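You operate a simulated robot arm through the tools that you are given. There is no shell and no other tool. Be economical: measure what you need, move in short steps, check, and stop when the job is done.

Carry out the task below with a simulated robot arm. There is one attempt and no reset: what you move stays moved.

Task
Put the grids case on the wall table top. Then put the yellow reel on the near bench top away on the floor of the deep wooden tray. Then press the yellow button two times. Then put the grey spirit level from the corner bench top on the window bench top. Then put the brown fuse on top of the biggest black weight. Do these in the order given.

Only the result counts: the job must be done as asked and must still hold three seconds after the hand-in. Knocking over, shifting, dropping, spilling or breaking anything else fails it.

Robot
A 7-joint arm with a two-finger parallel gripper on a trunk, on a base that drives. Base frame: it is fixed to the floor where the robot stands at the start and does not move with it; the origin is under the middle of the robot, x ahead of it, y to its left, z up; the surface under the hand at the start is at about z = 85. Readings come in cm, degrees, newtons and seconds.
Its first joint turns from -166.0 to 166.0 degrees. Places, roughly: biggest black weight [-1100, -250, 75]; brown fuse [-1125, -250, 75]; floor of the deep wooden tray (28x20 cm) [-818, -316, 88]; grids case [75, -25, 100]; spirit level [-875, 75, 75]; wall table top [-140, 300, 80]; window bench top [-600, 70, 80]; yellow button [-410, -220, 80]; yellow reel (5x5x4 cm) [-360, -260, 80]. Payload 3.43 kg.
The tool frame sits at the grasp point between the pads (the TCP): z along the fingers, y along the line on which they close. The tips reach 3 cm beyond it. The gripper opens to 9.4 cm. The fingers are 2.8 cm wide and 1 cm thick; the gripper's body (5 by 9.6 cm) begins 5.5 cm behind the TCP.
Orientation is that of the tool frame in the base frame, as [roll, pitch, yaw] about the fixed x, y, z axes, in that order (R = Rz(yaw) Ry(pitch) Rx(roll)). With the fingers straight down and closing along the base's y, the tool's x points along the base's -x, its y along +y and its z along -z.

Tools
- The arm moves only by the tool step_arm. Its argument "deltas" is a list of rows, each an object of numbers (a shift or turn left out is 0, a gripper value left out holds the last): "claw": the opening, from 0 (shut) to 1 (fully open); "x", "y", "z": the shift along the tool's x, y, z in m; "rx", "ry", "rz": the turn, a rotation vector about the tool's x, y, z in degrees. In form: [{"claw": .., "x": .., "y": .., "z": .., "rx": .., "ry": .., "rz": ..}, ...]. A call has 1 to 8 rows; each row shifts and turns the commanded pose from where the row before left it, along the tool's axes as they then stand. A row lasts 0.2 s, in which the tool goes at most 5 cm and 8.6 degrees; a call with a longer step from one row to the next is refused whole, and so is a gripper value outside its range. Where a pose cannot be reached the arm comes as near as it can. A force on the tool above 40 N (or 10 N above the force at the start of the call, whichever is more), or a blocked arm, ends the call early, and 0.2 s more pass. The fingers move at their own pace (about 4.5 cm/s each) and stop on an object; they squeeze with about 31 N. The grip force told is the motor's: it shows also when the fingers shut on nothing. Time passes only in rows, and 0.2 s behind the last, so rows that do not move let the fingers close. The reply holds the time, the measured pose of the TCP, the force on the tool along the base axes, the opening and the grip force, in the units named above and with some noise, with the torque about the TCP (base axes, N m) and any sound that the robot's microphone picked up.
- Cameras (640 x 400 px; columns grow to the right, rows downward): "scene" is now at [2.33, 19.3, 139.62]; the picture's right is [-0.43, -0.90, 0.00], its down [-0.44, 0.21, -0.87] and it looks along [0.79, -0.38, -0.49] (base axes); focal length 273 px, centre (320, 200). "wrist" rides on the gripper at [7.6, 1.4, -10.3] in the tool frame; the picture's right is [-0.18, 0.98, 0.00], its down [-0.75, -0.14, -0.64] and it looks along [-0.63, -0.12, 0.77] (tool axes); focal length 243 px, centre (320, 200). There is no depth. A picture from a camera that has moved, and an enlarged one, comes with that camera's place and axes in the base frame and with its lens.
- capture(camera): a new picture of that camera. The clock stands still meanwhile.
- base_move(legs): drives the robot by 1 to 6 legs, each [ahead, turn to the left] in cm and degrees, along the robot's own axes; the way and the turn of a leg run together, so that a leg with both is an arc; at most 150 cm and 180 degrees a leg. The arm and the cameras ride along, it lands a little off, and it stops where it bumps. It gives what a move gives.
- pan_tilt(pan, tilt): turns the head with the scene camera to pan (to the left, within 120 degrees either way) and tilt (down, from -29 to 69), counted from straight ahead of the robot. It gives what a move gives.
- enlarge(camera, box): a new picture of the part [left, top, right, bottom] of that camera's present view, enlarged. The clock stands still meanwhile.
- sign_off(): hands the job in; it is judged then, once.

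Work in short steps. Places have to be worked out from the pictures, the camera data and where the tool is seen: move nearer, look again, correct. Check each grasp and each placing, and mend what went wrong. You have 165 turns and 108 pictures in all, those below and enlarged ones among them. Open the gripper and draw the arm clear of the work before you hand the job in, unless the task says otherwise; then end with one line.

The tools are called after ">>>" as name(argument=value, ...) on one line, values as JSON. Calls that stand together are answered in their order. step_arm: Moves the arm, as the interface text tells. Its arguments: {"type":"object","properties":{"deltas":{"type":"array"}},"required":["deltas"]} The other tools are called the same way: base_move (legs) drives the base; pan_tilt (pan, tilt) turns the head that bears the scene camera; capture (camera) takes a picture; enlarge (camera, box) takes an enlarged picture of a part of a camera's view; sign_off () hands the job in.

At the start:

```text
time_s: 0.0
tool_pos: [59.22, -6.71, 108.8]
tcp_rot: [-180.0, -0.1, -180.0]
force: [0.0, 0.0, -0.2]
ft_torque: [0.0, 0.02, 0.01]
opening: 9.41
finger_force: 0.0
robot x, y, heading: [0.03, -0.0, -0.1]
head pan, tilt: [-25.6, 29.0]
```

scene: 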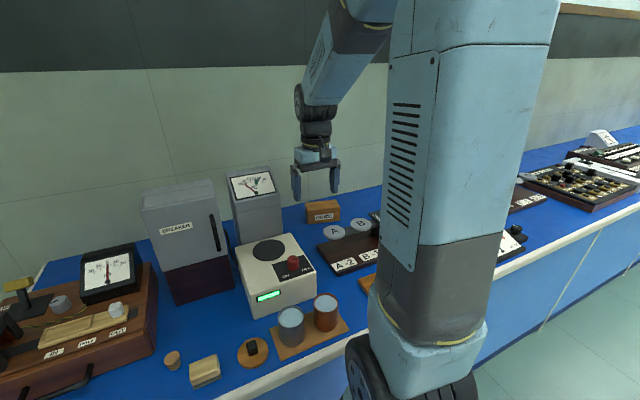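
wrist: 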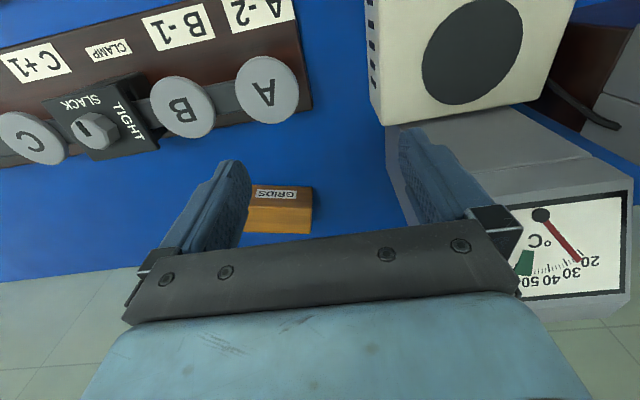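

The grids case shows at about (77,-17) on the bench; I enlarge both views to measure it.

>>> enlarge(camera="wrist", box=[200, 150, 360, 250])

>>> enlarge(camera="scene", box=[220, 150, 380, 250])

```text
4.00 times, centred on (280, 200) of wrist
camera zoom: at [51.7, -5.12, 119.13], right [0.18, 0.98, 0.0], down [0.75, -0.14, 0.64], along [0.63, -0.12, -0.77], focal length 970 px, centre (480, 200)
```

zoom: 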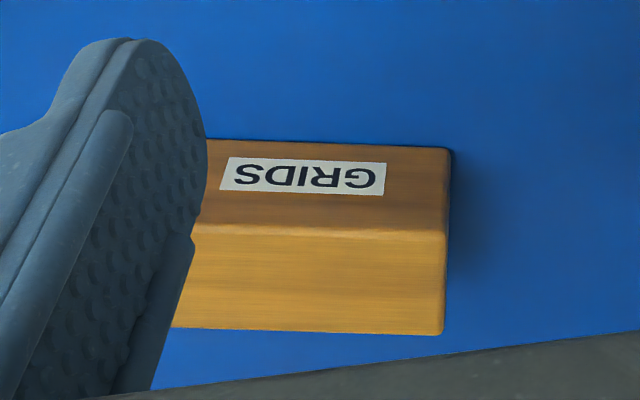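

```text
4.00 times, centred on (300, 200) of scene
camera zoom: at [2.33, 19.3, 139.62], right [-0.43, -0.9, 0.0], down [-0.44, 0.21, -0.87], along [0.79, -0.38, -0.49], focal length 1092 px, centre (400, 200)
```

zoom: 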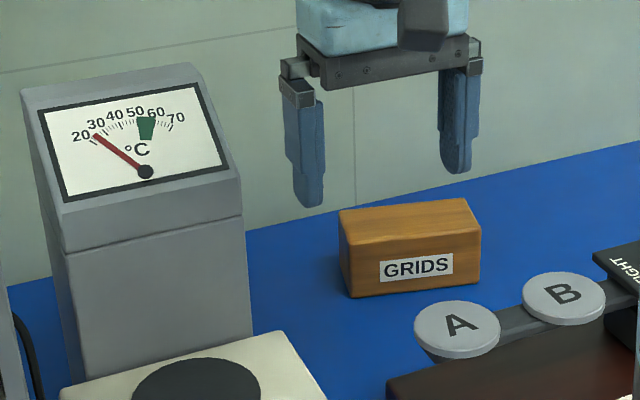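

The case is about 11.5 x 5.9 x 5.4 cm, centred near (78.1,-17.7), turned about 14°. I move above it and turn the tool 76° so that it closes across the width.

>>> step_arm(deltas=[{"claw": 1, "x": -0.0378, "y": -0.022}, {"x": -0.0378, "y": -0.022}, {"x": -0.0378, "y": -0.022}, {"x": -0.0378, "y": -0.022}, {"x": -0.0378, "y": -0.022}, {"rz": -8.5}, {"rz": -8.5}, {"rz": -8.5}])

>>> step_arm(deltas=[{"rz": -8.5}, {"rz": -8.5}, {"rz": -8.5}, {"rz": -8.5}, {"rz": -8.5}, {"rz": -8}, {"z": 0.03}, {"z": 0.03}])

>>> capture(camera="wrist")

>>> capture(camera="scene")

```text
time_s: 1.8
tool_pos: [78.22, -17.76, 108.86]
tcp_rot: [180.0, 0.0, -154.4]
force: [0.1, -0.3, 0.2]
ft_torque: [0.05, -0.01, -0.01]
opening: 9.41
finger_force: 0.1
robot x, y, heading: [-0.07, -0.16, 0.2]
head pan, tilt: [-25.6, 29.0]
```

```text
time_s: 3.6
tool_pos: [78.23, -17.71, 102.75]
tcp_rot: [-179.9, 0.0, -103.8]
force: [0.3, -0.3, 0.5]
ft_torque: [-0.02, -0.04, 0.0]
opening: 9.4
finger_force: 0.1
robot x, y, heading: [-0.02, 0.03, 0.0]
head pan, tilt: [-25.6, 29.0]
```

```text
103 pictures are left
camera wrist: at [75.06, -24.65, 113.21], right [-0.91, 0.42, 0.0], down [0.32, 0.7, 0.64], along [0.27, 0.58, -0.77], focal length 243 px, centre (320, 200)
```

wrist: 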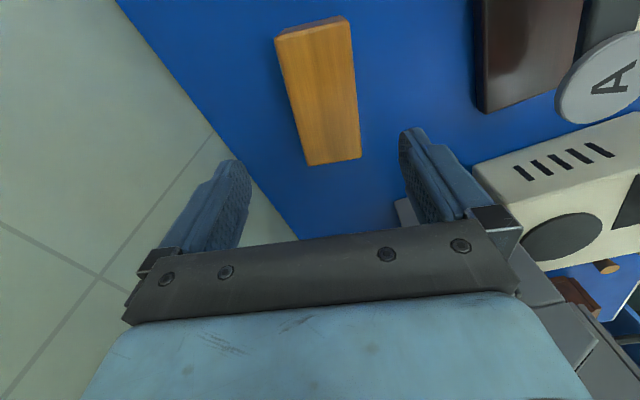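

```text
102 pictures are left
camera scene: at [2.33, 19.31, 139.62], right [-0.43, -0.9, 0.0], down [-0.44, 0.21, -0.87], along [0.79, -0.38, -0.49], focal length 273 px, centre (320, 200)
```

scene: 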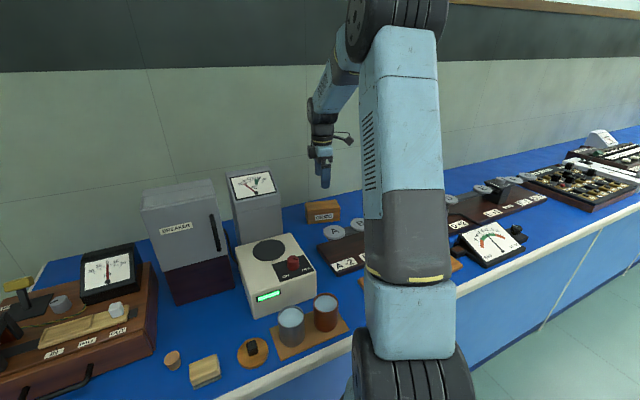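

The tool is centred over the case and lined up with it. I descend to z≈88.8 and close.

>>> step_arm(deltas=[{"z": 0.04}, {"z": 0.04}, {"z": 0.04}, {"z": 0.019}, {"claw": 0}, {}, {}, {}])

>>> step_arm(deltas=[{"claw": 0}, {"z": -0.04}, {"z": -0.04}, {"z": -0.04}, {}])

>>> capture(camera="wrist")

>>> pan_tilt(pan=115, tilt=15)

>>> capture(camera="scene")

```text
time_s: 5.4
tool_pos: [78.16, -17.62, 88.97]
tcp_rot: [180.0, 0.0, -104.0]
force: [0.0, -0.7, 0.3]
ft_torque: [0.0, 0.01, 0.0]
opening: 6.42
finger_force: 30.2
robot x, y, heading: [0.03, -0.11, -0.1]
head pan, tilt: [-25.6, 29.0]
```

```text
time_s: 6.6
tool_pos: [78.31, -17.49, 101.12]
tcp_rot: [179.9, 0.0, -104.0]
force: [0.5, 0.3, 0.0]
ft_torque: [0.05, -0.02, -0.01]
opening: 0.0
finger_force: 31.3
robot x, y, heading: [-0.12, 0.14, 0.0]
head pan, tilt: [-25.6, 29.0]
```

```text
101 pictures are left
camera wrist: at [75.04, -24.62, 111.33], right [-0.91, 0.42, 0.0], down [0.32, 0.7, 0.64], along [0.27, 0.58, -0.77], focal length 243 px, centre (320, 200)
```

wrist: 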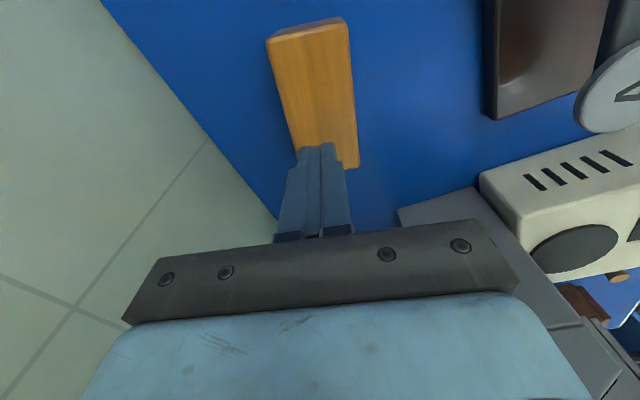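

```text
time_s: 8.8
tool_pos: [78.31, -17.76, 100.91]
tcp_rot: [-179.9, 0.0, -104.0]
force: [-0.6, -0.1, -0.2]
ft_torque: [0.01, -0.01, 0.04]
opening: 0.04
finger_force: 31.0
robot x, y, heading: [-0.14, 0.05, -0.1]
head pan, tilt: [115.0, 15.0]
```

```text
100 pictures are left
camera scene: at [-9.77, 31.7, 141.89], right [0.91, 0.42, 0.0], down [0.11, -0.23, -0.97], along [-0.41, 0.88, -0.26], focal length 273 px, centre (320, 200)
```

scene: 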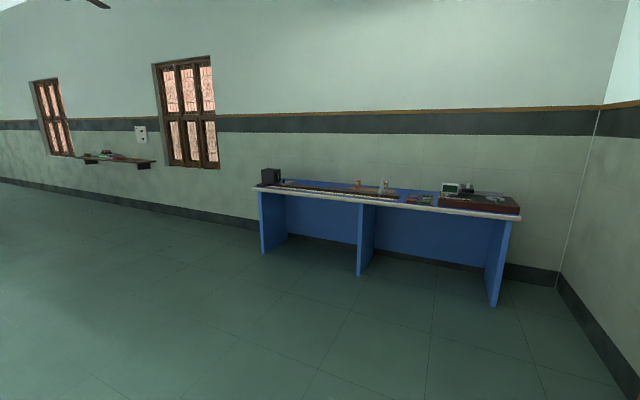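

The fingers met the case at 6.4 cm but it slipped out on the lift and still stands in its place. I reopen, go 0.6 cm lower and close again, then lift slowly.

>>> step_arm(deltas=[{"claw": 1}, {}, {}, {}, {}, {}])

>>> enlarge(camera="wrist", box=[200, 0, 440, 150])

```text
time_s: 10.2
tool_pos: [78.43, -17.72, 100.92]
tcp_rot: [-179.9, 0.0, -104.0]
force: [1.0, 0.0, -0.3]
ft_torque: [-0.02, -0.03, 0.01]
opening: 9.4
finger_force: 0.0
robot x, y, heading: [-0.09, -0.05, -0.2]
head pan, tilt: [115.0, 15.0]
```

```text
2.67 times, centred on (320, 75) of wrist
camera zoom: at [75.05, -24.61, 111.3], right [-0.91, 0.42, 0.0], down [0.32, 0.7, 0.64], along [0.27, 0.58, -0.77], focal length 647 px, centre (320, 533)
```

zoom: 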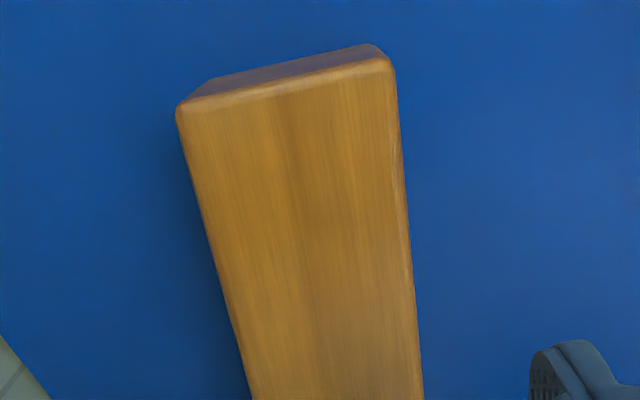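

The case is still centred under the tool. I go down to z≈88.4, close, and wait.

>>> step_arm(deltas=[{"z": 0.04}, {"z": 0.04}, {"z": 0.03}, {"z": 0.015}, {}, {"claw": 0}, {}, {}])

>>> step_arm(deltas=[{}, {}, {}, {"z": -0.005}, {"z": -0.005}, {}])

```text
time_s: 12.0
tool_pos: [78.38, -17.58, 88.35]
tcp_rot: [-179.9, 0.0, -103.9]
force: [0.5, -0.1, 0.0]
ft_torque: [0.0, 0.08, 0.01]
opening: 6.43
finger_force: 30.9
robot x, y, heading: [-0.19, 0.37, 0.0]
head pan, tilt: [115.0, 15.0]
```

```text
time_s: 13.4
tool_pos: [78.24, -17.59, 89.53]
tcp_rot: [180.0, 0.1, -104.1]
force: [0.6, 0.3, -2.2]
ft_torque: [0.01, 0.01, 0.0]
opening: 6.41
finger_force: 31.2
robot x, y, heading: [0.09, -0.39, -0.1]
head pan, tilt: [115.0, 15.0]
```

It now carries about 2 N of weight. I keep lifting slowly.

>>> step_arm(deltas=[{"z": -0.01}, {"z": -0.01}, {"z": -0.015}, {"z": -0.02}, {"z": -0.02}, {"z": -0.02}, {"z": -0.02}, {}])

>>> capture(camera="wrist")

```text
time_s: 15.2
tool_pos: [78.19, -17.62, 100.98]
tcp_rot: [179.9, 0.1, -104.0]
force: [-0.1, 0.1, -2.9]
ft_torque: [-0.03, 0.0, -0.01]
opening: 6.42
finger_force: 30.9
robot x, y, heading: [-0.02, -0.05, 0.1]
head pan, tilt: [115.0, 15.0]
```

```text
98 pictures are left
camera wrist: at [75.02, -24.6, 111.28], right [-0.91, 0.42, 0.0], down [0.32, 0.7, 0.64], along [0.27, 0.58, -0.77], focal length 243 px, centre (320, 200)
```

wrist: 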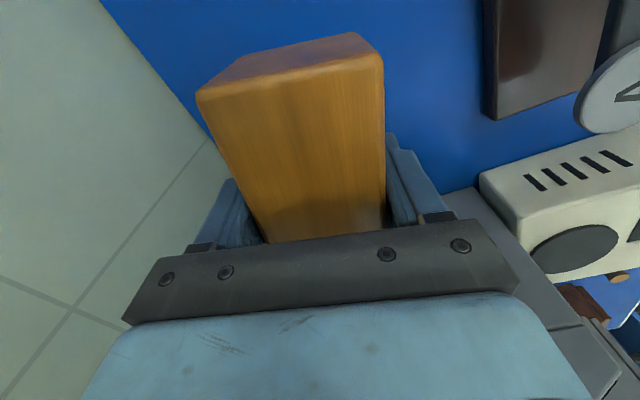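

The case is held. I lift clear of the bench equipment, then back away, turn left and drive toward the wall table.

>>> step_arm(deltas=[{"z": -0.03}, {"z": -0.03}, {"z": -0.03}, {"z": -0.03}, {"z": -0.03}, {"z": -0.03}, {}])

>>> base_move(legs=[[-70, 0], [0, 90], [110, 0]])

>>> pan_tilt(pan=0, tilt=25)

>>> capture(camera="scene")

```text
time_s: 16.8
tool_pos: [78.38, -17.84, 118.94]
tcp_rot: [179.9, 0.0, -104.0]
force: [0.1, 0.2, -1.8]
ft_torque: [0.02, -0.01, -0.01]
opening: 6.38
finger_force: 30.7
robot x, y, heading: [0.29, 0.44, 0.1]
head pan, tilt: [115.0, 15.0]
```

```text
time_s: 24.1
tool_pos: [-34.09, 72.53, 118.81]
tcp_rot: [179.9, -0.1, -27.1]
force: [0.1, -0.1, -2.4]
ft_torque: [0.01, 0.01, 0.03]
opening: 6.41
finger_force: 31.1
robot x, y, heading: [-60.03, -1.97, 79.0]
head pan, tilt: [115.0, 15.0]
stopped in leg 2: the robot was blocked; the commanded pose is now the measured one
```

```text
time_s: 26.1
tool_pos: [-34.08, 72.65, 118.86]
tcp_rot: [180.0, -0.1, -27.4]
force: [-0.3, -0.4, -2.0]
ft_torque: [-0.01, 0.0, 0.04]
opening: 6.41
finger_force: 30.8
robot x, y, heading: [-60.35, -2.46, 78.9]
head pan, tilt: [0.0, 25.0]
```

```text
97 pictures are left
camera scene: at [-82.6, 5.38, 140.26], right [0.98, -0.19, 0.0], down [-0.08, -0.42, -0.91], along [0.17, 0.89, -0.42], focal length 273 px, centre (320, 200)
```

scene: 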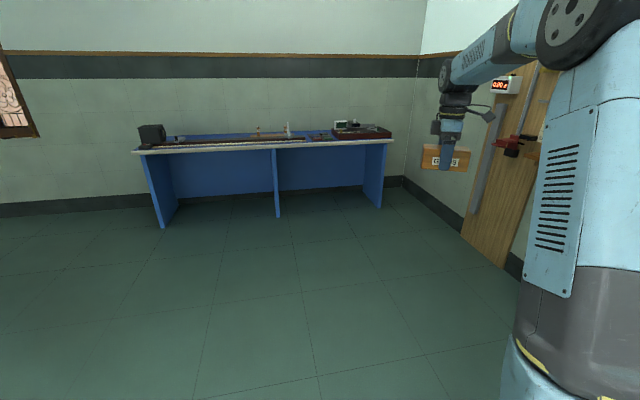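

The turn stopped at 79°: something blocked the robot. I look to both sides and down for it.

>>> pan_tilt(pan=110, tilt=45)

>>> capture(camera="scene")

>>> pan_tilt(pan=-110, tilt=35)

>>> capture(camera="scene")

```text
time_s: 28.0
tool_pos: [-34.07, 72.64, 119.01]
tcp_rot: [-179.9, 0.1, -27.3]
force: [0.3, -0.2, -2.1]
ft_torque: [0.0, 0.01, 0.04]
opening: 6.42
finger_force: 31.8
robot x, y, heading: [-60.33, -1.79, 78.6]
head pan, tilt: [110.0, 45.0]
```

```text
96 pictures are left
camera scene: at [-92.4, -4.92, 137.21], right [-0.15, 0.99, 0.0], down [0.7, 0.11, -0.71], along [-0.7, -0.11, -0.71], focal length 273 px, centre (320, 200)
```

scene: 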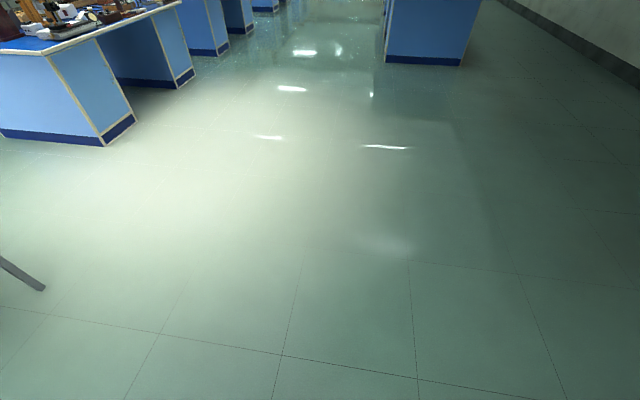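

```text
time_s: 31.1
tool_pos: [-34.05, 72.55, 118.91]
tcp_rot: [180.0, 0.0, -27.2]
force: [1.0, -0.4, -2.4]
ft_torque: [-0.01, -0.03, 0.02]
opening: 6.42
finger_force: 30.6
robot x, y, heading: [-60.47, -2.2, 78.8]
head pan, tilt: [-110.0, 35.0]
```

```text
95 pictures are left
camera scene: at [-76.82, -8.21, 138.69], right [-0.52, -0.86, 0.0], down [-0.49, 0.3, -0.82], along [0.7, -0.42, -0.57], focal length 273 px, centre (320, 200)
```

scene: 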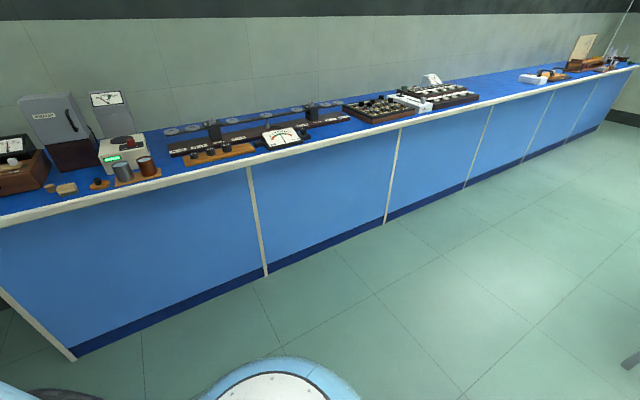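

I see nothing within reach of the base, only a stool leg far behind. I try the remaining turn alone.

>>> base_move(legs=[[10, 0], [0, 11]])

```text
time_s: 33.1
tool_pos: [-46.93, 86.04, 118.96]
tcp_rot: [180.0, 0.0, -16.2]
force: [-1.0, -0.5, -2.3]
ft_torque: [0.0, -0.02, 0.0]
opening: 6.42
finger_force: 31.0
robot x, y, heading: [-56.76, 7.27, 90.3]
head pan, tilt: [-110.0, 35.0]
```

The turn went through. I drive on toward the wall table and look at its top for free room.

>>> base_move(legs=[[110, 0]])

>>> pan_tilt(pan=10, tilt=25)

>>> capture(camera="scene")

```text
time_s: 38.8
tool_pos: [-46.53, 196.44, 119.0]
tcp_rot: [-180.0, 0.0, -16.5]
force: [-0.4, -0.9, -2.5]
ft_torque: [-0.04, 0.01, -0.03]
opening: 6.4
finger_force: 30.4
robot x, y, heading: [-56.99, 117.99, 89.9]
head pan, tilt: [-110.0, 35.0]
```

```text
time_s: 40.8
tool_pos: [-46.58, 196.46, 118.98]
tcp_rot: [179.8, 0.0, -16.4]
force: [-0.3, 0.1, -2.5]
ft_torque: [-0.01, -0.01, -0.02]
opening: 6.41
finger_force: 30.7
robot x, y, heading: [-56.91, 117.9, 89.6]
head pan, tilt: [10.0, 25.0]
```

```text
94 pictures are left
camera scene: at [-81.76, 121.12, 140.26], right [0.99, 0.17, 0.0], down [0.07, -0.42, -0.91], along [-0.15, 0.89, -0.42], focal length 273 px, centre (320, 200)
```

scene: 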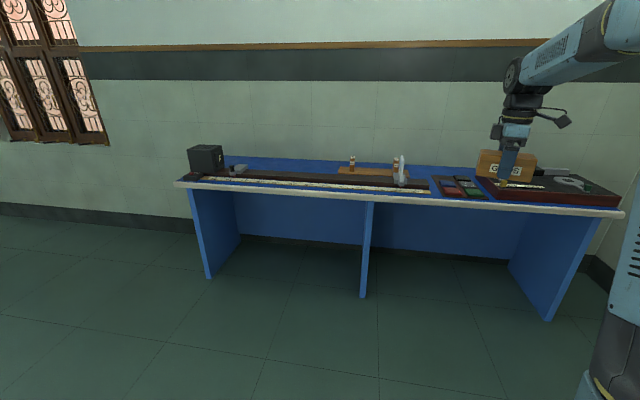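

>>> enlarge(camera="scene", box=[180, 130, 420, 280])

```text
2.67 times, centred on (300, 205) of scene
camera zoom: at [-81.76, 121.12, 140.26], right [0.99, 0.17, 0.0], down [0.07, -0.42, -0.91], along [-0.15, 0.89, -0.42], focal length 728 px, centre (373, 187)
```

zoom: 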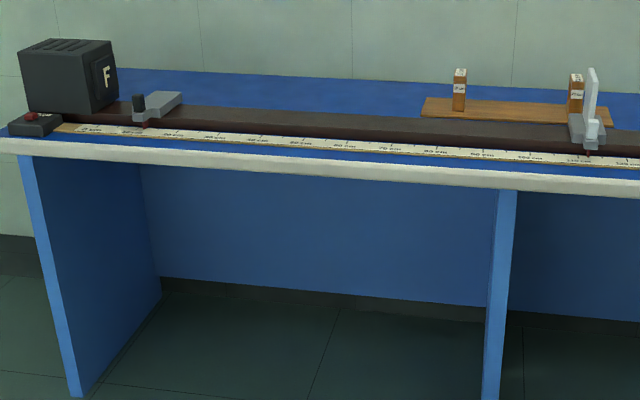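

There is a free strip behind the rail around (-140,302), about 28 cm deep. I drive to stand at about (-140,211) facing it.

>>> base_move(legs=[[0, 42], [124, 0], [0, -42]])

>>> pan_tilt(pan=-5, tilt=35)

>>> capture(camera="scene")

>>> capture(camera="wrist")

```text
time_s: 51.6
tool_pos: [-131.37, 288.61, 118.89]
tcp_rot: [179.9, 0.0, -16.1]
force: [-0.4, 0.2, -2.8]
ft_torque: [0.0, 0.0, 0.02]
opening: 6.43
finger_force: 31.2
robot x, y, heading: [-146.46, 210.17, 90.6]
head pan, tilt: [10.0, 25.0]
```

```text
time_s: 52.4
tool_pos: [-131.53, 288.67, 119.0]
tcp_rot: [180.0, 0.0, -16.0]
force: [0.8, 0.1, -2.3]
ft_torque: [0.0, 0.02, 0.0]
opening: 6.39
finger_force: 31.4
robot x, y, heading: [-146.1, 210.74, 90.9]
head pan, tilt: [-5.0, 35.0]
```

```text
92 pictures are left
camera scene: at [-168.95, 212.56, 138.69], right [1.0, -0.07, 0.0], down [-0.04, -0.57, -0.82], along [0.06, 0.82, -0.57], focal length 273 px, centre (320, 200)
```

scene: 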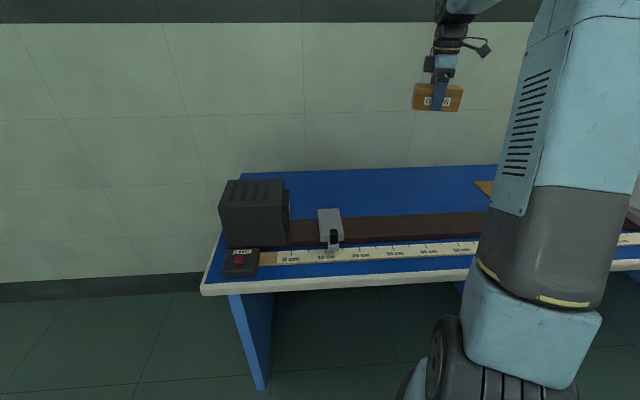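

```text
91 pictures are left
camera wrist: at [-124.59, 285.35, 129.42], right [-0.45, -0.89, 0.0], down [-0.69, 0.34, 0.64], along [-0.57, 0.29, -0.77], focal length 243 px, centre (320, 200)
```

wrist: 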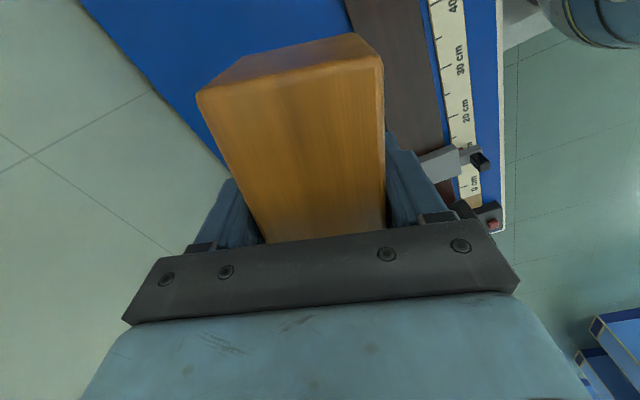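

The free strip runs y≈285–320, x≈-160..-105. I move the case over (-133,303), line it up with the wall, and start down.

>>> step_arm(deltas=[{"x": -0.018, "y": -0.0443}, {"x": -0.018, "y": -0.0443}, {"x": -0.018, "y": -0.0443}, {"rz": -8}, {"rz": -8}, {"z": 0.04}, {"z": 0.04}, {"z": 0.04}])

>>> step_arm(deltas=[{"z": 0.04}, {"z": 0.04}, {"z": 0.04}, {"z": 0.04}, {"z": 0.02}, {"z": 0.02}, {}])

>>> enlarge(camera="scene", box=[330, 100, 490, 200])

```text
time_s: 54.1
tool_pos: [-132.81, 303.03, 107.14]
tcp_rot: [180.0, 0.0, 0.0]
force: [0.0, -0.5, -1.4]
ft_torque: [0.01, 0.05, 0.02]
opening: 6.43
finger_force: 31.5
robot x, y, heading: [-146.05, 210.14, 90.8]
head pan, tilt: [-5.0, 35.0]
```

```text
time_s: 55.8
tool_pos: [-132.88, 302.92, 86.97]
tcp_rot: [179.9, 0.0, 0.2]
force: [-0.6, -0.9, -2.1]
ft_torque: [-0.01, -0.02, 0.01]
opening: 6.39
finger_force: 30.6
robot x, y, heading: [-146.29, 209.98, 90.9]
head pan, tilt: [-5.0, 35.0]
```

```text
4.00 times, centred on (410, 150) of scene
camera zoom: at [-168.96, 212.58, 138.69], right [1.0, -0.07, 0.0], down [-0.04, -0.57, -0.82], along [0.06, 0.82, -0.57], focal length 1092 px, centre (-40, 400)
```

zoom: 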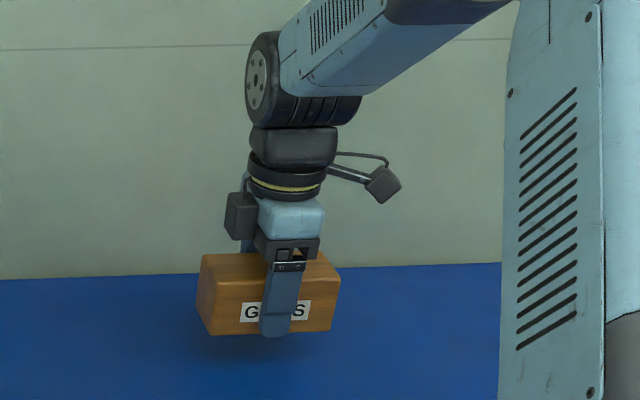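

The case hangs a few cm above clear table. I lower it in small steps until it takes load.

>>> step_arm(deltas=[{"z": 0.01}, {"z": 0.01}, {"z": 0.007}, {"z": 0.003}, {}])

```text
time_s: 57.0
tool_pos: [-132.97, 302.9, 84.14]
tcp_rot: [179.8, 0.0, 0.0]
force: [-0.6, 1.1, -2.6]
ft_torque: [0.02, -0.03, -0.02]
opening: 6.4
finger_force: 31.2
robot x, y, heading: [-146.42, 210.19, 90.9]
head pan, tilt: [-5.0, 35.0]
```

>>> step_arm(deltas=[{"z": 0.003}, {"z": 0.003}, {"z": 0.002}, {}])

```text
time_s: 58.0
tool_pos: [-132.98, 302.95, 83.4]
tcp_rot: [-179.9, -0.1, 0.0]
force: [0.1, 1.5, 16.7]
ft_torque: [-0.5, 0.2, 0.01]
opening: 6.4
finger_force: 30.6
robot x, y, heading: [-146.48, 209.99, 90.8]
head pan, tilt: [-5.0, 35.0]
```

The case now rests on the table (+16.7 N). I ease up slightly, open and rise.

>>> step_arm(deltas=[{"z": -0.002}, {"claw": 1}, {}, {}, {}, {"z": -0.02}, {"z": -0.04}, {"z": -0.04}])

>>> step_arm(deltas=[{"z": -0.05}, {"z": -0.05}, {"z": -0.05}, {"z": -0.05}, {"z": -0.05}])

>>> enlarge(camera="scene", box=[280, 100, 520, 250])

```text
time_s: 59.8
tool_pos: [-132.93, 303.11, 93.47]
tcp_rot: [179.9, 0.0, 0.0]
force: [0.0, -0.1, 0.0]
ft_torque: [-0.01, 0.0, 0.06]
opening: 9.39
finger_force: 0.1
robot x, y, heading: [-146.09, 210.09, 90.9]
head pan, tilt: [-5.0, 35.0]
```

```text
time_s: 61.0
tool_pos: [-132.89, 302.97, 118.46]
tcp_rot: [179.8, 0.1, 0.2]
force: [0.2, 0.3, -0.2]
ft_torque: [-0.05, 0.03, 0.0]
opening: 9.38
finger_force: 0.0
robot x, y, heading: [-146.15, 210.73, 90.8]
head pan, tilt: [-5.0, 35.0]
```

```text
2.67 times, centred on (400, 175) of scene
camera zoom: at [-168.95, 212.59, 138.69], right [1.0, -0.07, 0.0], down [-0.04, -0.57, -0.82], along [0.06, 0.82, -0.57], focal length 728 px, centre (107, 267)
```

zoom: 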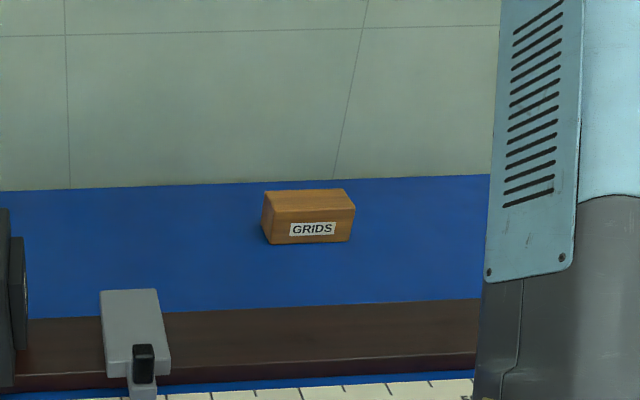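

The case stands well on the wall table. I pull the arm in, back off and drive toward the near bench.

>>> step_arm(deltas=[{"y": 0.043, "x": -0.018}, {"y": 0.043, "x": -0.018}, {"y": 0.043, "x": -0.018}, {"y": 0.043, "x": -0.018}, {"y": 0.043, "x": -0.018}, {"y": 0.043, "x": -0.018}, {"y": 0.043, "x": -0.018}])

>>> base_move(legs=[[-60, 0], [0, 137], [120, 0]])

>>> pan_tilt(pan=0, tilt=20)

>>> capture(camera="scene")

```text
time_s: 62.5
tool_pos: [-145.56, 272.72, 118.27]
tcp_rot: [179.9, -0.1, 0.0]
force: [0.1, 0.0, -1.3]
ft_torque: [-0.09, 0.01, 0.01]
opening: 9.39
finger_force: 0.0
robot x, y, heading: [-146.29, 210.17, 90.6]
head pan, tilt: [-5.0, 35.0]
```

```text
time_s: 69.3
tool_pos: [-202.47, 176.64, 118.5]
tcp_rot: [180.0, 0.0, 66.3]
force: [-0.3, -0.2, 0.0]
ft_torque: [0.01, 0.01, 0.01]
opening: 9.4
finger_force: 0.0
robot x, y, heading: [-142.08, 157.04, 159.1]
head pan, tilt: [-5.0, 35.0]
stopped in leg 2: the robot was blocked; the commanded pose is now the measured one
```

```text
time_s: 70.1
tool_pos: [-202.45, 176.57, 118.38]
tcp_rot: [179.9, 0.0, 66.4]
force: [0.1, 0.3, 0.3]
ft_torque: [0.02, -0.03, 0.02]
opening: 9.38
finger_force: 0.0
robot x, y, heading: [-142.28, 157.0, 159.2]
head pan, tilt: [0.0, 20.0]
```

```text
88 pictures are left
camera scene: at [-153.81, 136.14, 141.07], right [0.36, 0.93, 0.0], down [0.32, -0.12, -0.94], along [-0.88, 0.33, -0.34], focal length 273 px, centre (320, 200)
```

scene: 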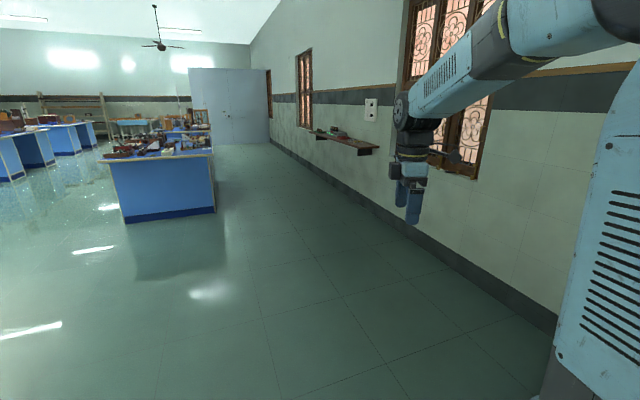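

Nothing stands nearby again, so it seems that long turns stall. I turn on in smaller legs.

>>> base_move(legs=[[0, 35], [0, 34]])

>>> capture(camera="scene")

```text
time_s: 73.9
tool_pos: [-187.23, 112.59, 118.59]
tcp_rot: [179.9, 0.0, 129.1]
force: [-0.2, 0.8, 0.0]
ft_torque: [-0.02, 0.0, 0.03]
opening: 9.39
finger_force: 0.1
robot x, y, heading: [-146.99, 162.76, -135.9]
head pan, tilt: [0.0, 20.0]
stopped in leg 2: the robot was blocked; the commanded pose is now the measured one
```

```text
87 pictures are left
camera scene: at [-132.95, 143.14, 141.08], right [-0.7, 0.72, 0.0], down [0.25, 0.24, -0.94], along [-0.67, -0.65, -0.34], focal length 273 px, centre (320, 200)
```

scene: 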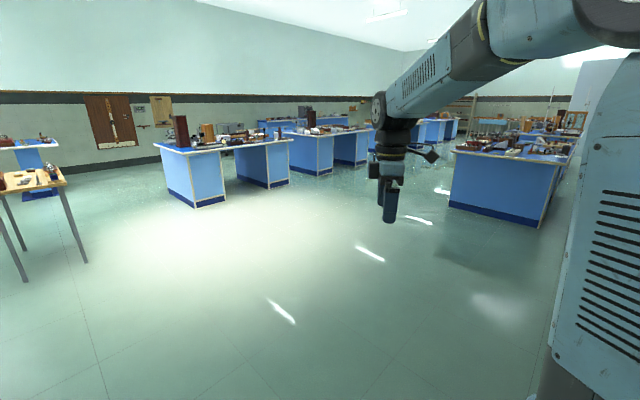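

The way to the near bench is clear. I drive toward a staging spot near (-370,-105).

>>> base_move(legs=[[0, 6], [150, 0], [150, 0]])

>>> capture(camera="scene")

```text
time_s: 89.1
tool_pos: [-371.87, -122.44, 118.51]
tcp_rot: [180.0, 0.0, 136.0]
force: [0.1, 0.5, 0.6]
ft_torque: [0.02, 0.01, 0.02]
opening: 9.4
finger_force: 0.1
robot x, y, heading: [-337.54, -67.63, -129.3]
head pan, tilt: [0.0, 20.0]
```

```text
86 pictures are left
camera scene: at [-321.54, -85.65, 141.07], right [-0.77, 0.63, 0.0], down [0.22, 0.27, -0.94], along [-0.59, -0.73, -0.34], focal length 273 px, centre (320, 200)
```

scene: 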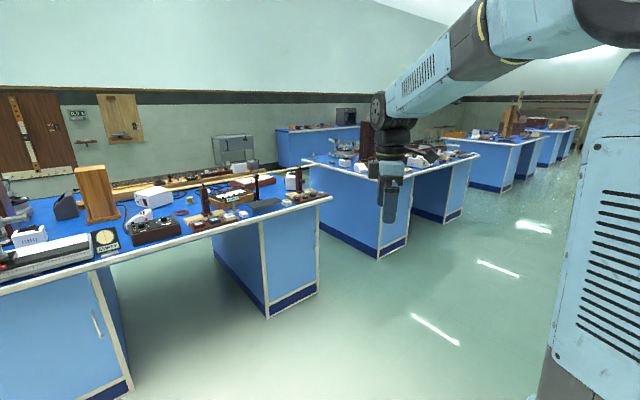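

The near bench front edge is at y≈-214, running x≈-267..-430. I drive nearer and face it.

>>> base_move(legs=[[0, 15], [75, 0], [0, 24]])

>>> pan_tilt(pan=0, tilt=35)

>>> capture(camera="scene")

>>> capture(camera="wrist")

```text
time_s: 95.6
tool_pos: [-361.65, -200.35, 118.57]
tcp_rot: [179.9, 0.0, 174.5]
force: [0.2, 0.4, 0.0]
ft_torque: [-0.01, 0.02, 0.06]
opening: 9.39
finger_force: 0.0
robot x, y, heading: [-370.98, -136.27, -90.8]
head pan, tilt: [0.0, 20.0]
```

```text
time_s: 96.3
tool_pos: [-361.57, -200.24, 118.55]
tcp_rot: [180.0, 0.1, 174.6]
force: [-0.7, -0.1, -0.2]
ft_torque: [0.02, -0.01, 0.02]
opening: 9.42
finger_force: 0.1
robot x, y, heading: [-371.22, -136.29, -90.7]
head pan, tilt: [0.0, 35.0]
```

```text
85 pictures are left
camera scene: at [-347.65, -139.89, 138.69], right [-1.0, 0.01, 0.0], down [0.01, 0.57, -0.82], along [-0.01, -0.82, -0.57], focal length 273 px, centre (320, 200)
```

scene: 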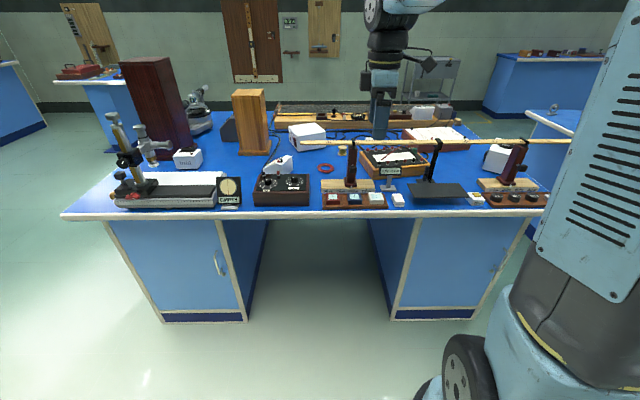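

```text
84 pictures are left
camera wrist: at [-369.05, -198.04, 128.98], right [0.28, 0.96, 0.0], down [0.74, -0.21, 0.64], along [0.62, -0.18, -0.77], focal length 243 px, centre (320, 200)
```

wrist: 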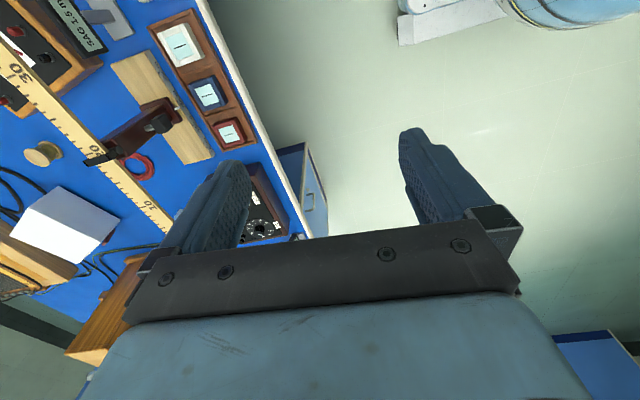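

I enlarge the middle of the bench to find the reel and the buttons.

>>> enlarge(camera="scene", box=[300, 120, 460, 220])

>>> enlarge(camera="scene", box=[400, 120, 560, 220])

>>> enlarge(camera="wrist", box=[0, 90, 160, 190])

```text
4.00 times, centred on (380, 170) of scene
camera zoom: at [-347.65, -139.89, 138.69], right [-1.0, 0.01, 0.0], down [0.01, 0.57, -0.82], along [-0.01, -0.82, -0.57], focal length 1092 px, centre (80, 320)
```

zoom: 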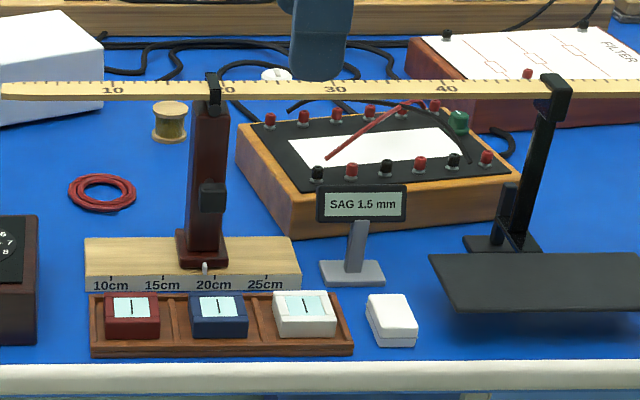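

```text
4.00 times, centred on (480, 170) of scene
camera zoom: at [-347.65, -139.89, 138.69], right [-1.0, 0.01, 0.0], down [0.01, 0.57, -0.82], along [-0.01, -0.82, -0.57], focal length 1092 px, centre (-320, 320)
```

zoom: 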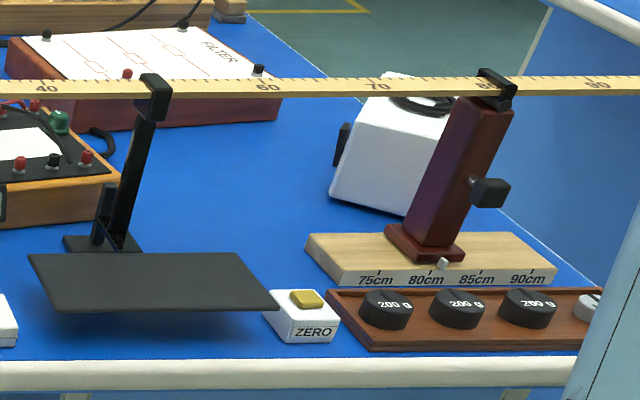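

```text
4.00 times, centred on (80, 140) of wrist
camera zoom: at [-369.05, -198.04, 128.98], right [0.28, 0.96, 0.0], down [0.74, -0.21, 0.64], along [0.62, -0.18, -0.77], focal length 970 px, centre (1280, 440)
```

zoom: 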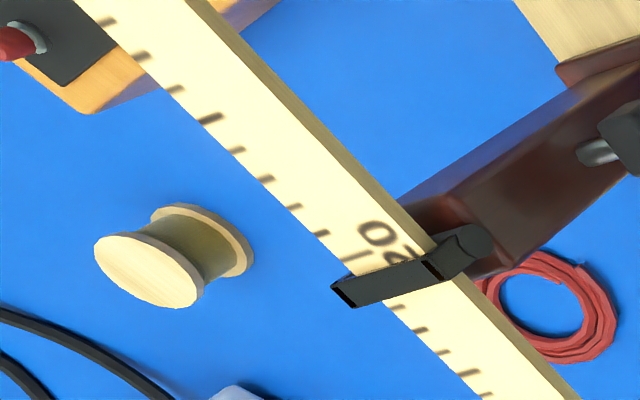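

The reel (wood ends, yellow wire) stands at (-360,-263), behind a metre rule at y≈-231, z≈100; the yellow ZERO button is at (-405,-221). I drive 36 cm ahead.

>>> base_move(legs=[[36, 0]])

>>> capture(camera="wrist")

>>> capture(camera="scene")

```text
time_s: 98.7
tool_pos: [-361.68, -236.18, 118.66]
tcp_rot: [179.8, 0.0, 174.8]
force: [0.0, -0.5, -0.8]
ft_torque: [0.0, -0.01, 0.0]
opening: 9.4
finger_force: 0.1
robot x, y, heading: [-371.81, -172.11, -90.3]
head pan, tilt: [0.0, 35.0]
```

```text
80 pictures are left
camera wrist: at [-369.16, -233.93, 128.98], right [0.27, 0.96, 0.0], down [0.74, -0.21, 0.64], along [0.62, -0.17, -0.77], focal length 243 px, centre (320, 200)
```

wrist: 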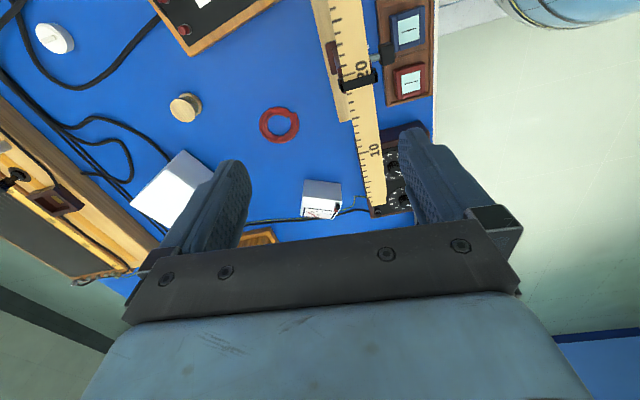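

```text
79 pictures are left
camera scene: at [-348.1, -175.64, 138.69], right [-1.0, 0.01, 0.0], down [0.0, 0.57, -0.82], along [-0.01, -0.82, -0.57], focal length 273 px, centre (320, 200)
```

scene: 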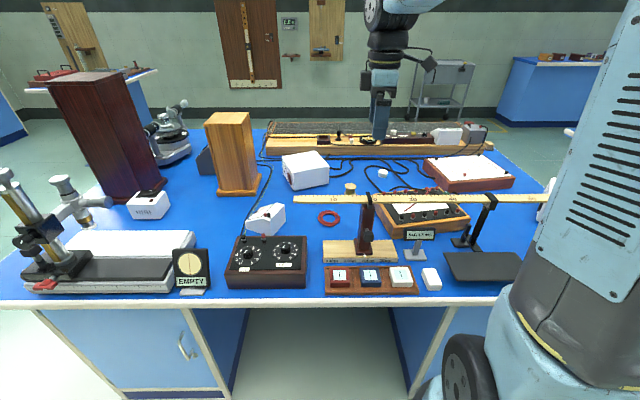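

The reel is at about (-361,-263). I move the tool over it at height and look again.

>>> step_arm(deltas=[{"x": -0.0054, "y": -0.0444}, {"x": -0.0054, "y": -0.0444}, {"x": -0.0054, "y": -0.0444}, {"x": -0.0054, "y": -0.0444}, {"x": -0.0054, "y": -0.0444}, {"x": -0.0054, "y": -0.0444}, {"z": 0.05}, {"z": 0.03}])

>>> capture(camera="wrist")

>>> enlarge(camera="scene", box=[290, 110, 450, 210])

```text
time_s: 100.5
tool_pos: [-360.92, -262.96, 110.67]
tcp_rot: [179.9, -0.1, 174.8]
force: [0.3, 0.7, 0.5]
ft_torque: [-0.02, 0.04, -0.02]
opening: 9.4
finger_force: 0.0
robot x, y, heading: [-371.58, -172.31, -90.6]
head pan, tilt: [0.0, 35.0]
```

```text
78 pictures are left
camera wrist: at [-368.45, -260.75, 121.02], right [0.27, 0.96, 0.0], down [0.74, -0.21, 0.64], along [0.62, -0.17, -0.77], focal length 243 px, centre (320, 200)
```

wrist: 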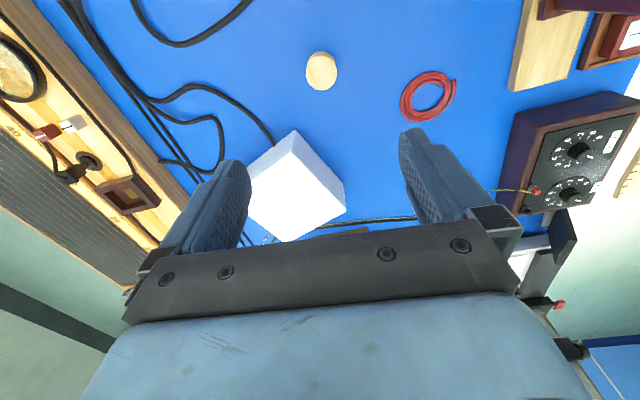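

```text
4.00 times, centred on (370, 160) of scene
camera zoom: at [-348.11, -175.67, 138.69], right [-1.0, 0.01, 0.0], down [0.0, 0.57, -0.82], along [-0.01, -0.82, -0.57], focal length 1092 px, centre (120, 360)
```

zoom: 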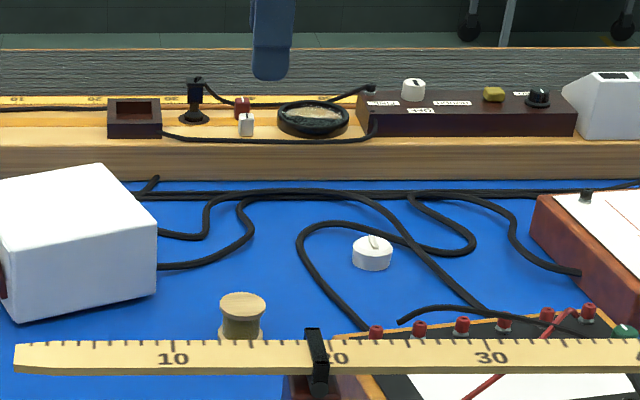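

The tool is centred over the reel. I narrow the fingers to about 7.5 cm to keep off the white box, and go down part way, then check the forearm against the rule.

>>> step_arm(deltas=[{"claw": 0.8, "z": 0.03}, {"z": 0.04}, {"z": 0.04}, {"z": 0.04}, {"z": 0.03}, {}])

>>> capture(camera="scene")

>>> capture(camera="wrist")

```text
time_s: 101.9
tool_pos: [-360.97, -262.96, 92.52]
tcp_rot: [180.0, 0.0, 174.8]
force: [0.9, -0.1, -0.1]
ft_torque: [0.02, -0.01, 0.03]
opening: 7.49
finger_force: 0.1
robot x, y, heading: [-371.93, -172.5, -90.7]
head pan, tilt: [0.0, 35.0]
```

```text
76 pictures are left
camera scene: at [-348.1, -175.68, 138.69], right [-1.0, 0.01, 0.0], down [0.0, 0.57, -0.82], along [-0.01, -0.82, -0.57], focal length 273 px, centre (320, 200)
```

scene: 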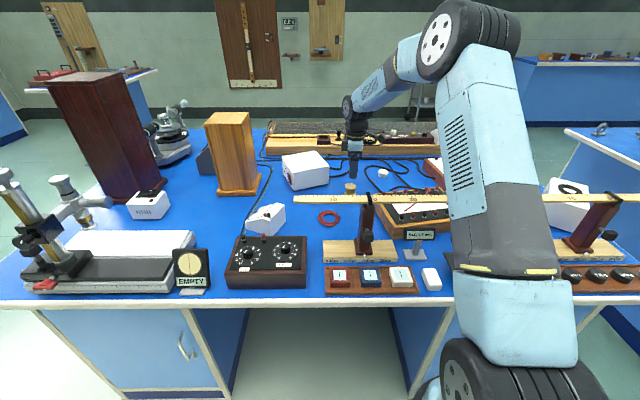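

```text
75 pictures are left
camera wrist: at [-368.36, -260.77, 102.92], right [0.27, 0.96, 0.0], down [0.74, -0.21, 0.64], along [0.62, -0.17, -0.77], focal length 243 px, centre (320, 200)
```

wrist: 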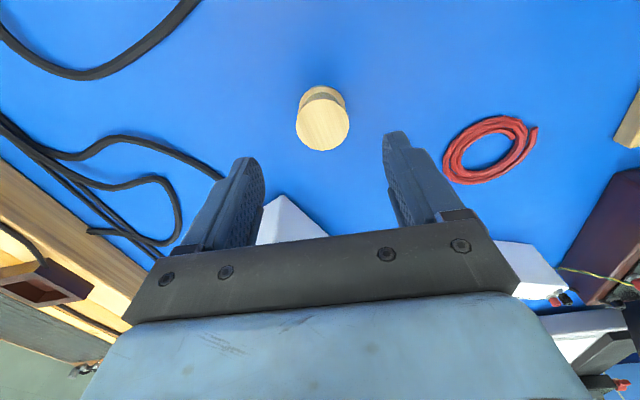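

The arm passes well above the rule and the reel is centred. I go down to z≈83.4, close, and check.

>>> step_arm(deltas=[{"z": 0.03}, {"z": 0.03}, {"z": 0.02}, {"z": 0.011}, {}, {"claw": 0}, {}, {}])

>>> step_arm(deltas=[{}, {}, {}, {"z": -0.005}, {"z": -0.005}, {"z": -0.01}, {"z": -0.02}, {}])

>>> capture(camera="wrist")

```text
time_s: 103.7
tool_pos: [-360.92, -262.93, 83.47]
tcp_rot: [179.9, 0.0, 174.8]
force: [0.0, 0.1, 0.7]
ft_torque: [-0.01, -0.01, -0.02]
opening: 4.4
finger_force: 30.7
robot x, y, heading: [-371.32, -172.34, -90.4]
head pan, tilt: [0.0, 35.0]
```

```text
time_s: 105.5
tool_pos: [-360.96, -262.89, 87.44]
tcp_rot: [179.9, 0.0, 174.8]
force: [0.1, 0.3, -0.2]
ft_torque: [-0.02, 0.01, 0.02]
opening: 4.4
finger_force: 30.9
robot x, y, heading: [-371.36, -172.18, -90.6]
head pan, tilt: [0.0, 35.0]
```

```text
74 pictures are left
camera wrist: at [-368.37, -260.73, 97.87], right [0.27, 0.96, 0.0], down [0.74, -0.21, 0.64], along [0.62, -0.17, -0.77], focal length 243 px, centre (320, 200)
```

wrist: 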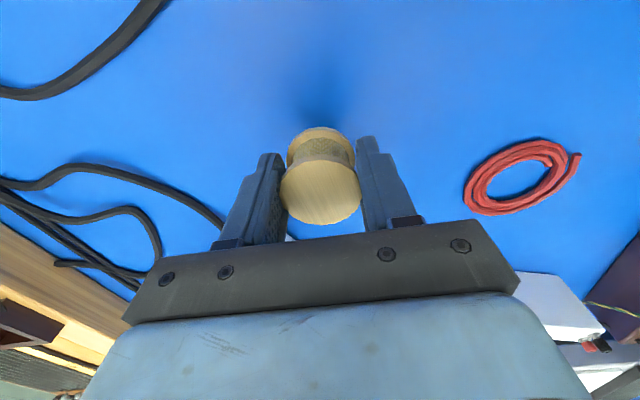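

The reel is held. I lift it to z≈118, draw the arm back over the rule, then back the robot away.

>>> step_arm(deltas=[{"z": -0.03}, {"z": -0.05}, {"z": -0.05}, {"z": -0.05}, {"z": -0.05}, {"z": -0.05}, {"z": -0.03}, {}])

>>> step_arm(deltas=[{"y": 0.045}, {"y": 0.045}, {"y": 0.045}, {"y": 0.045}, {"y": 0.045}, {"y": 0.045}])

>>> base_move(legs=[[-70, 0], [0, -40], [0, -40]])

>>> pan_tilt(pan=0, tilt=20)

>>> capture(camera="scene")

```text
time_s: 107.3
tool_pos: [-360.76, -263.05, 118.63]
tcp_rot: [-180.0, -0.1, 174.8]
force: [0.4, 0.0, -0.3]
ft_torque: [0.01, 0.01, 0.01]
opening: 4.37
finger_force: 31.1
robot x, y, heading: [-371.66, -172.19, -90.5]
head pan, tilt: [0.0, 35.0]
```

```text
time_s: 108.7
tool_pos: [-358.27, -236.11, 118.5]
tcp_rot: [180.0, 0.0, 174.8]
force: [-0.1, -0.7, 0.5]
ft_torque: [0.07, 0.0, 0.03]
opening: 4.33
finger_force: 31.2
robot x, y, heading: [-371.81, -172.26, -90.2]
head pan, tilt: [0.0, 35.0]
```

```text
time_s: 116.0
tool_pos: [-423.37, -142.64, 118.66]
tcp_rot: [179.9, -0.1, 110.7]
force: [0.1, -0.1, 0.4]
ft_torque: [0.07, 0.02, 0.0]
opening: 4.32
finger_force: 31.2
robot x, y, heading: [-368.28, -109.31, -156.9]
head pan, tilt: [0.0, 35.0]
stopped in leg 3: the robot was blocked; the commanded pose is now the measured one
```

```text
time_s: 116.8
tool_pos: [-423.33, -142.53, 118.61]
tcp_rot: [179.9, 0.1, 110.7]
force: [0.8, 0.2, 0.1]
ft_torque: [0.04, -0.03, 0.0]
opening: 4.29
finger_force: 31.2
robot x, y, heading: [-368.44, -109.5, -156.4]
head pan, tilt: [0.0, 20.0]
```

```text
73 pictures are left
camera scene: at [-362.05, -132.43, 141.07], right [-0.39, 0.92, 0.0], down [0.32, 0.14, -0.94], along [-0.86, -0.37, -0.34], focal length 273 px, centre (320, 200)
```

scene: 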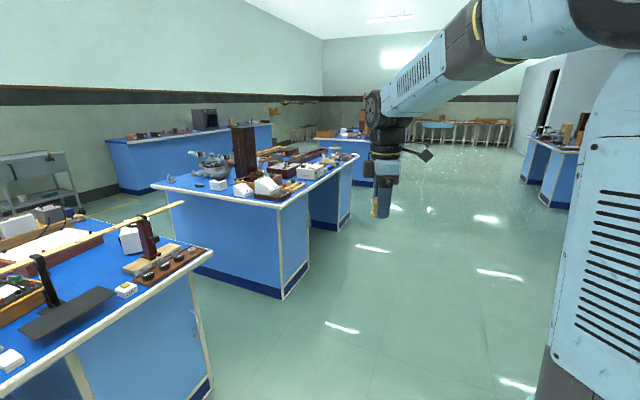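

I drive down the aisle toward x≈-700 with the reel held, to look for the deep tray.

>>> base_move(legs=[[0, -24], [150, 0], [150, 0]])

>>> pan_tilt(pan=35, tilt=20)

>>> capture(camera="scene")

```text
time_s: 132.9
tool_pos: [-733.8, -117.69, 118.61]
tcp_rot: [179.9, 0.0, 87.8]
force: [-0.3, 0.2, -0.4]
ft_torque: [-0.02, -0.01, 0.01]
opening: 4.3
finger_force: 31.5
robot x, y, heading: [-670.15, -108.04, -180.0]
head pan, tilt: [0.0, 20.0]
```

```text
time_s: 134.0
tool_pos: [-733.71, -117.57, 118.77]
tcp_rot: [179.9, 0.1, 87.7]
force: [-0.3, 0.5, -0.4]
ft_torque: [0.02, 0.01, 0.0]
opening: 4.28
finger_force: 31.0
robot x, y, heading: [-669.44, -108.18, -180.0]
head pan, tilt: [35.0, 20.0]
```

```text
72 pictures are left
camera scene: at [-671.54, -137.24, 141.07], right [-0.58, 0.82, 0.0], down [0.28, 0.2, -0.94], along [-0.77, -0.54, -0.34], focal length 273 px, centre (320, 200)
```

scene: 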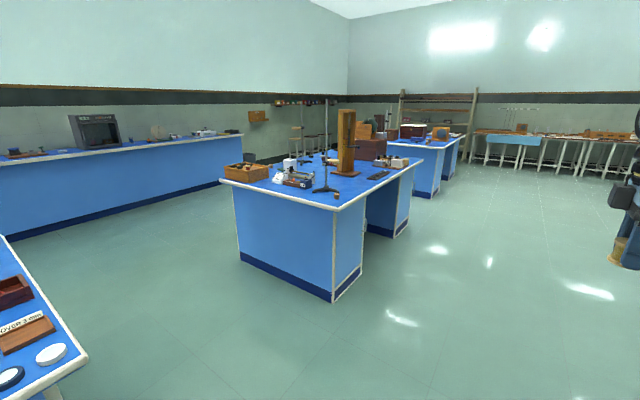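

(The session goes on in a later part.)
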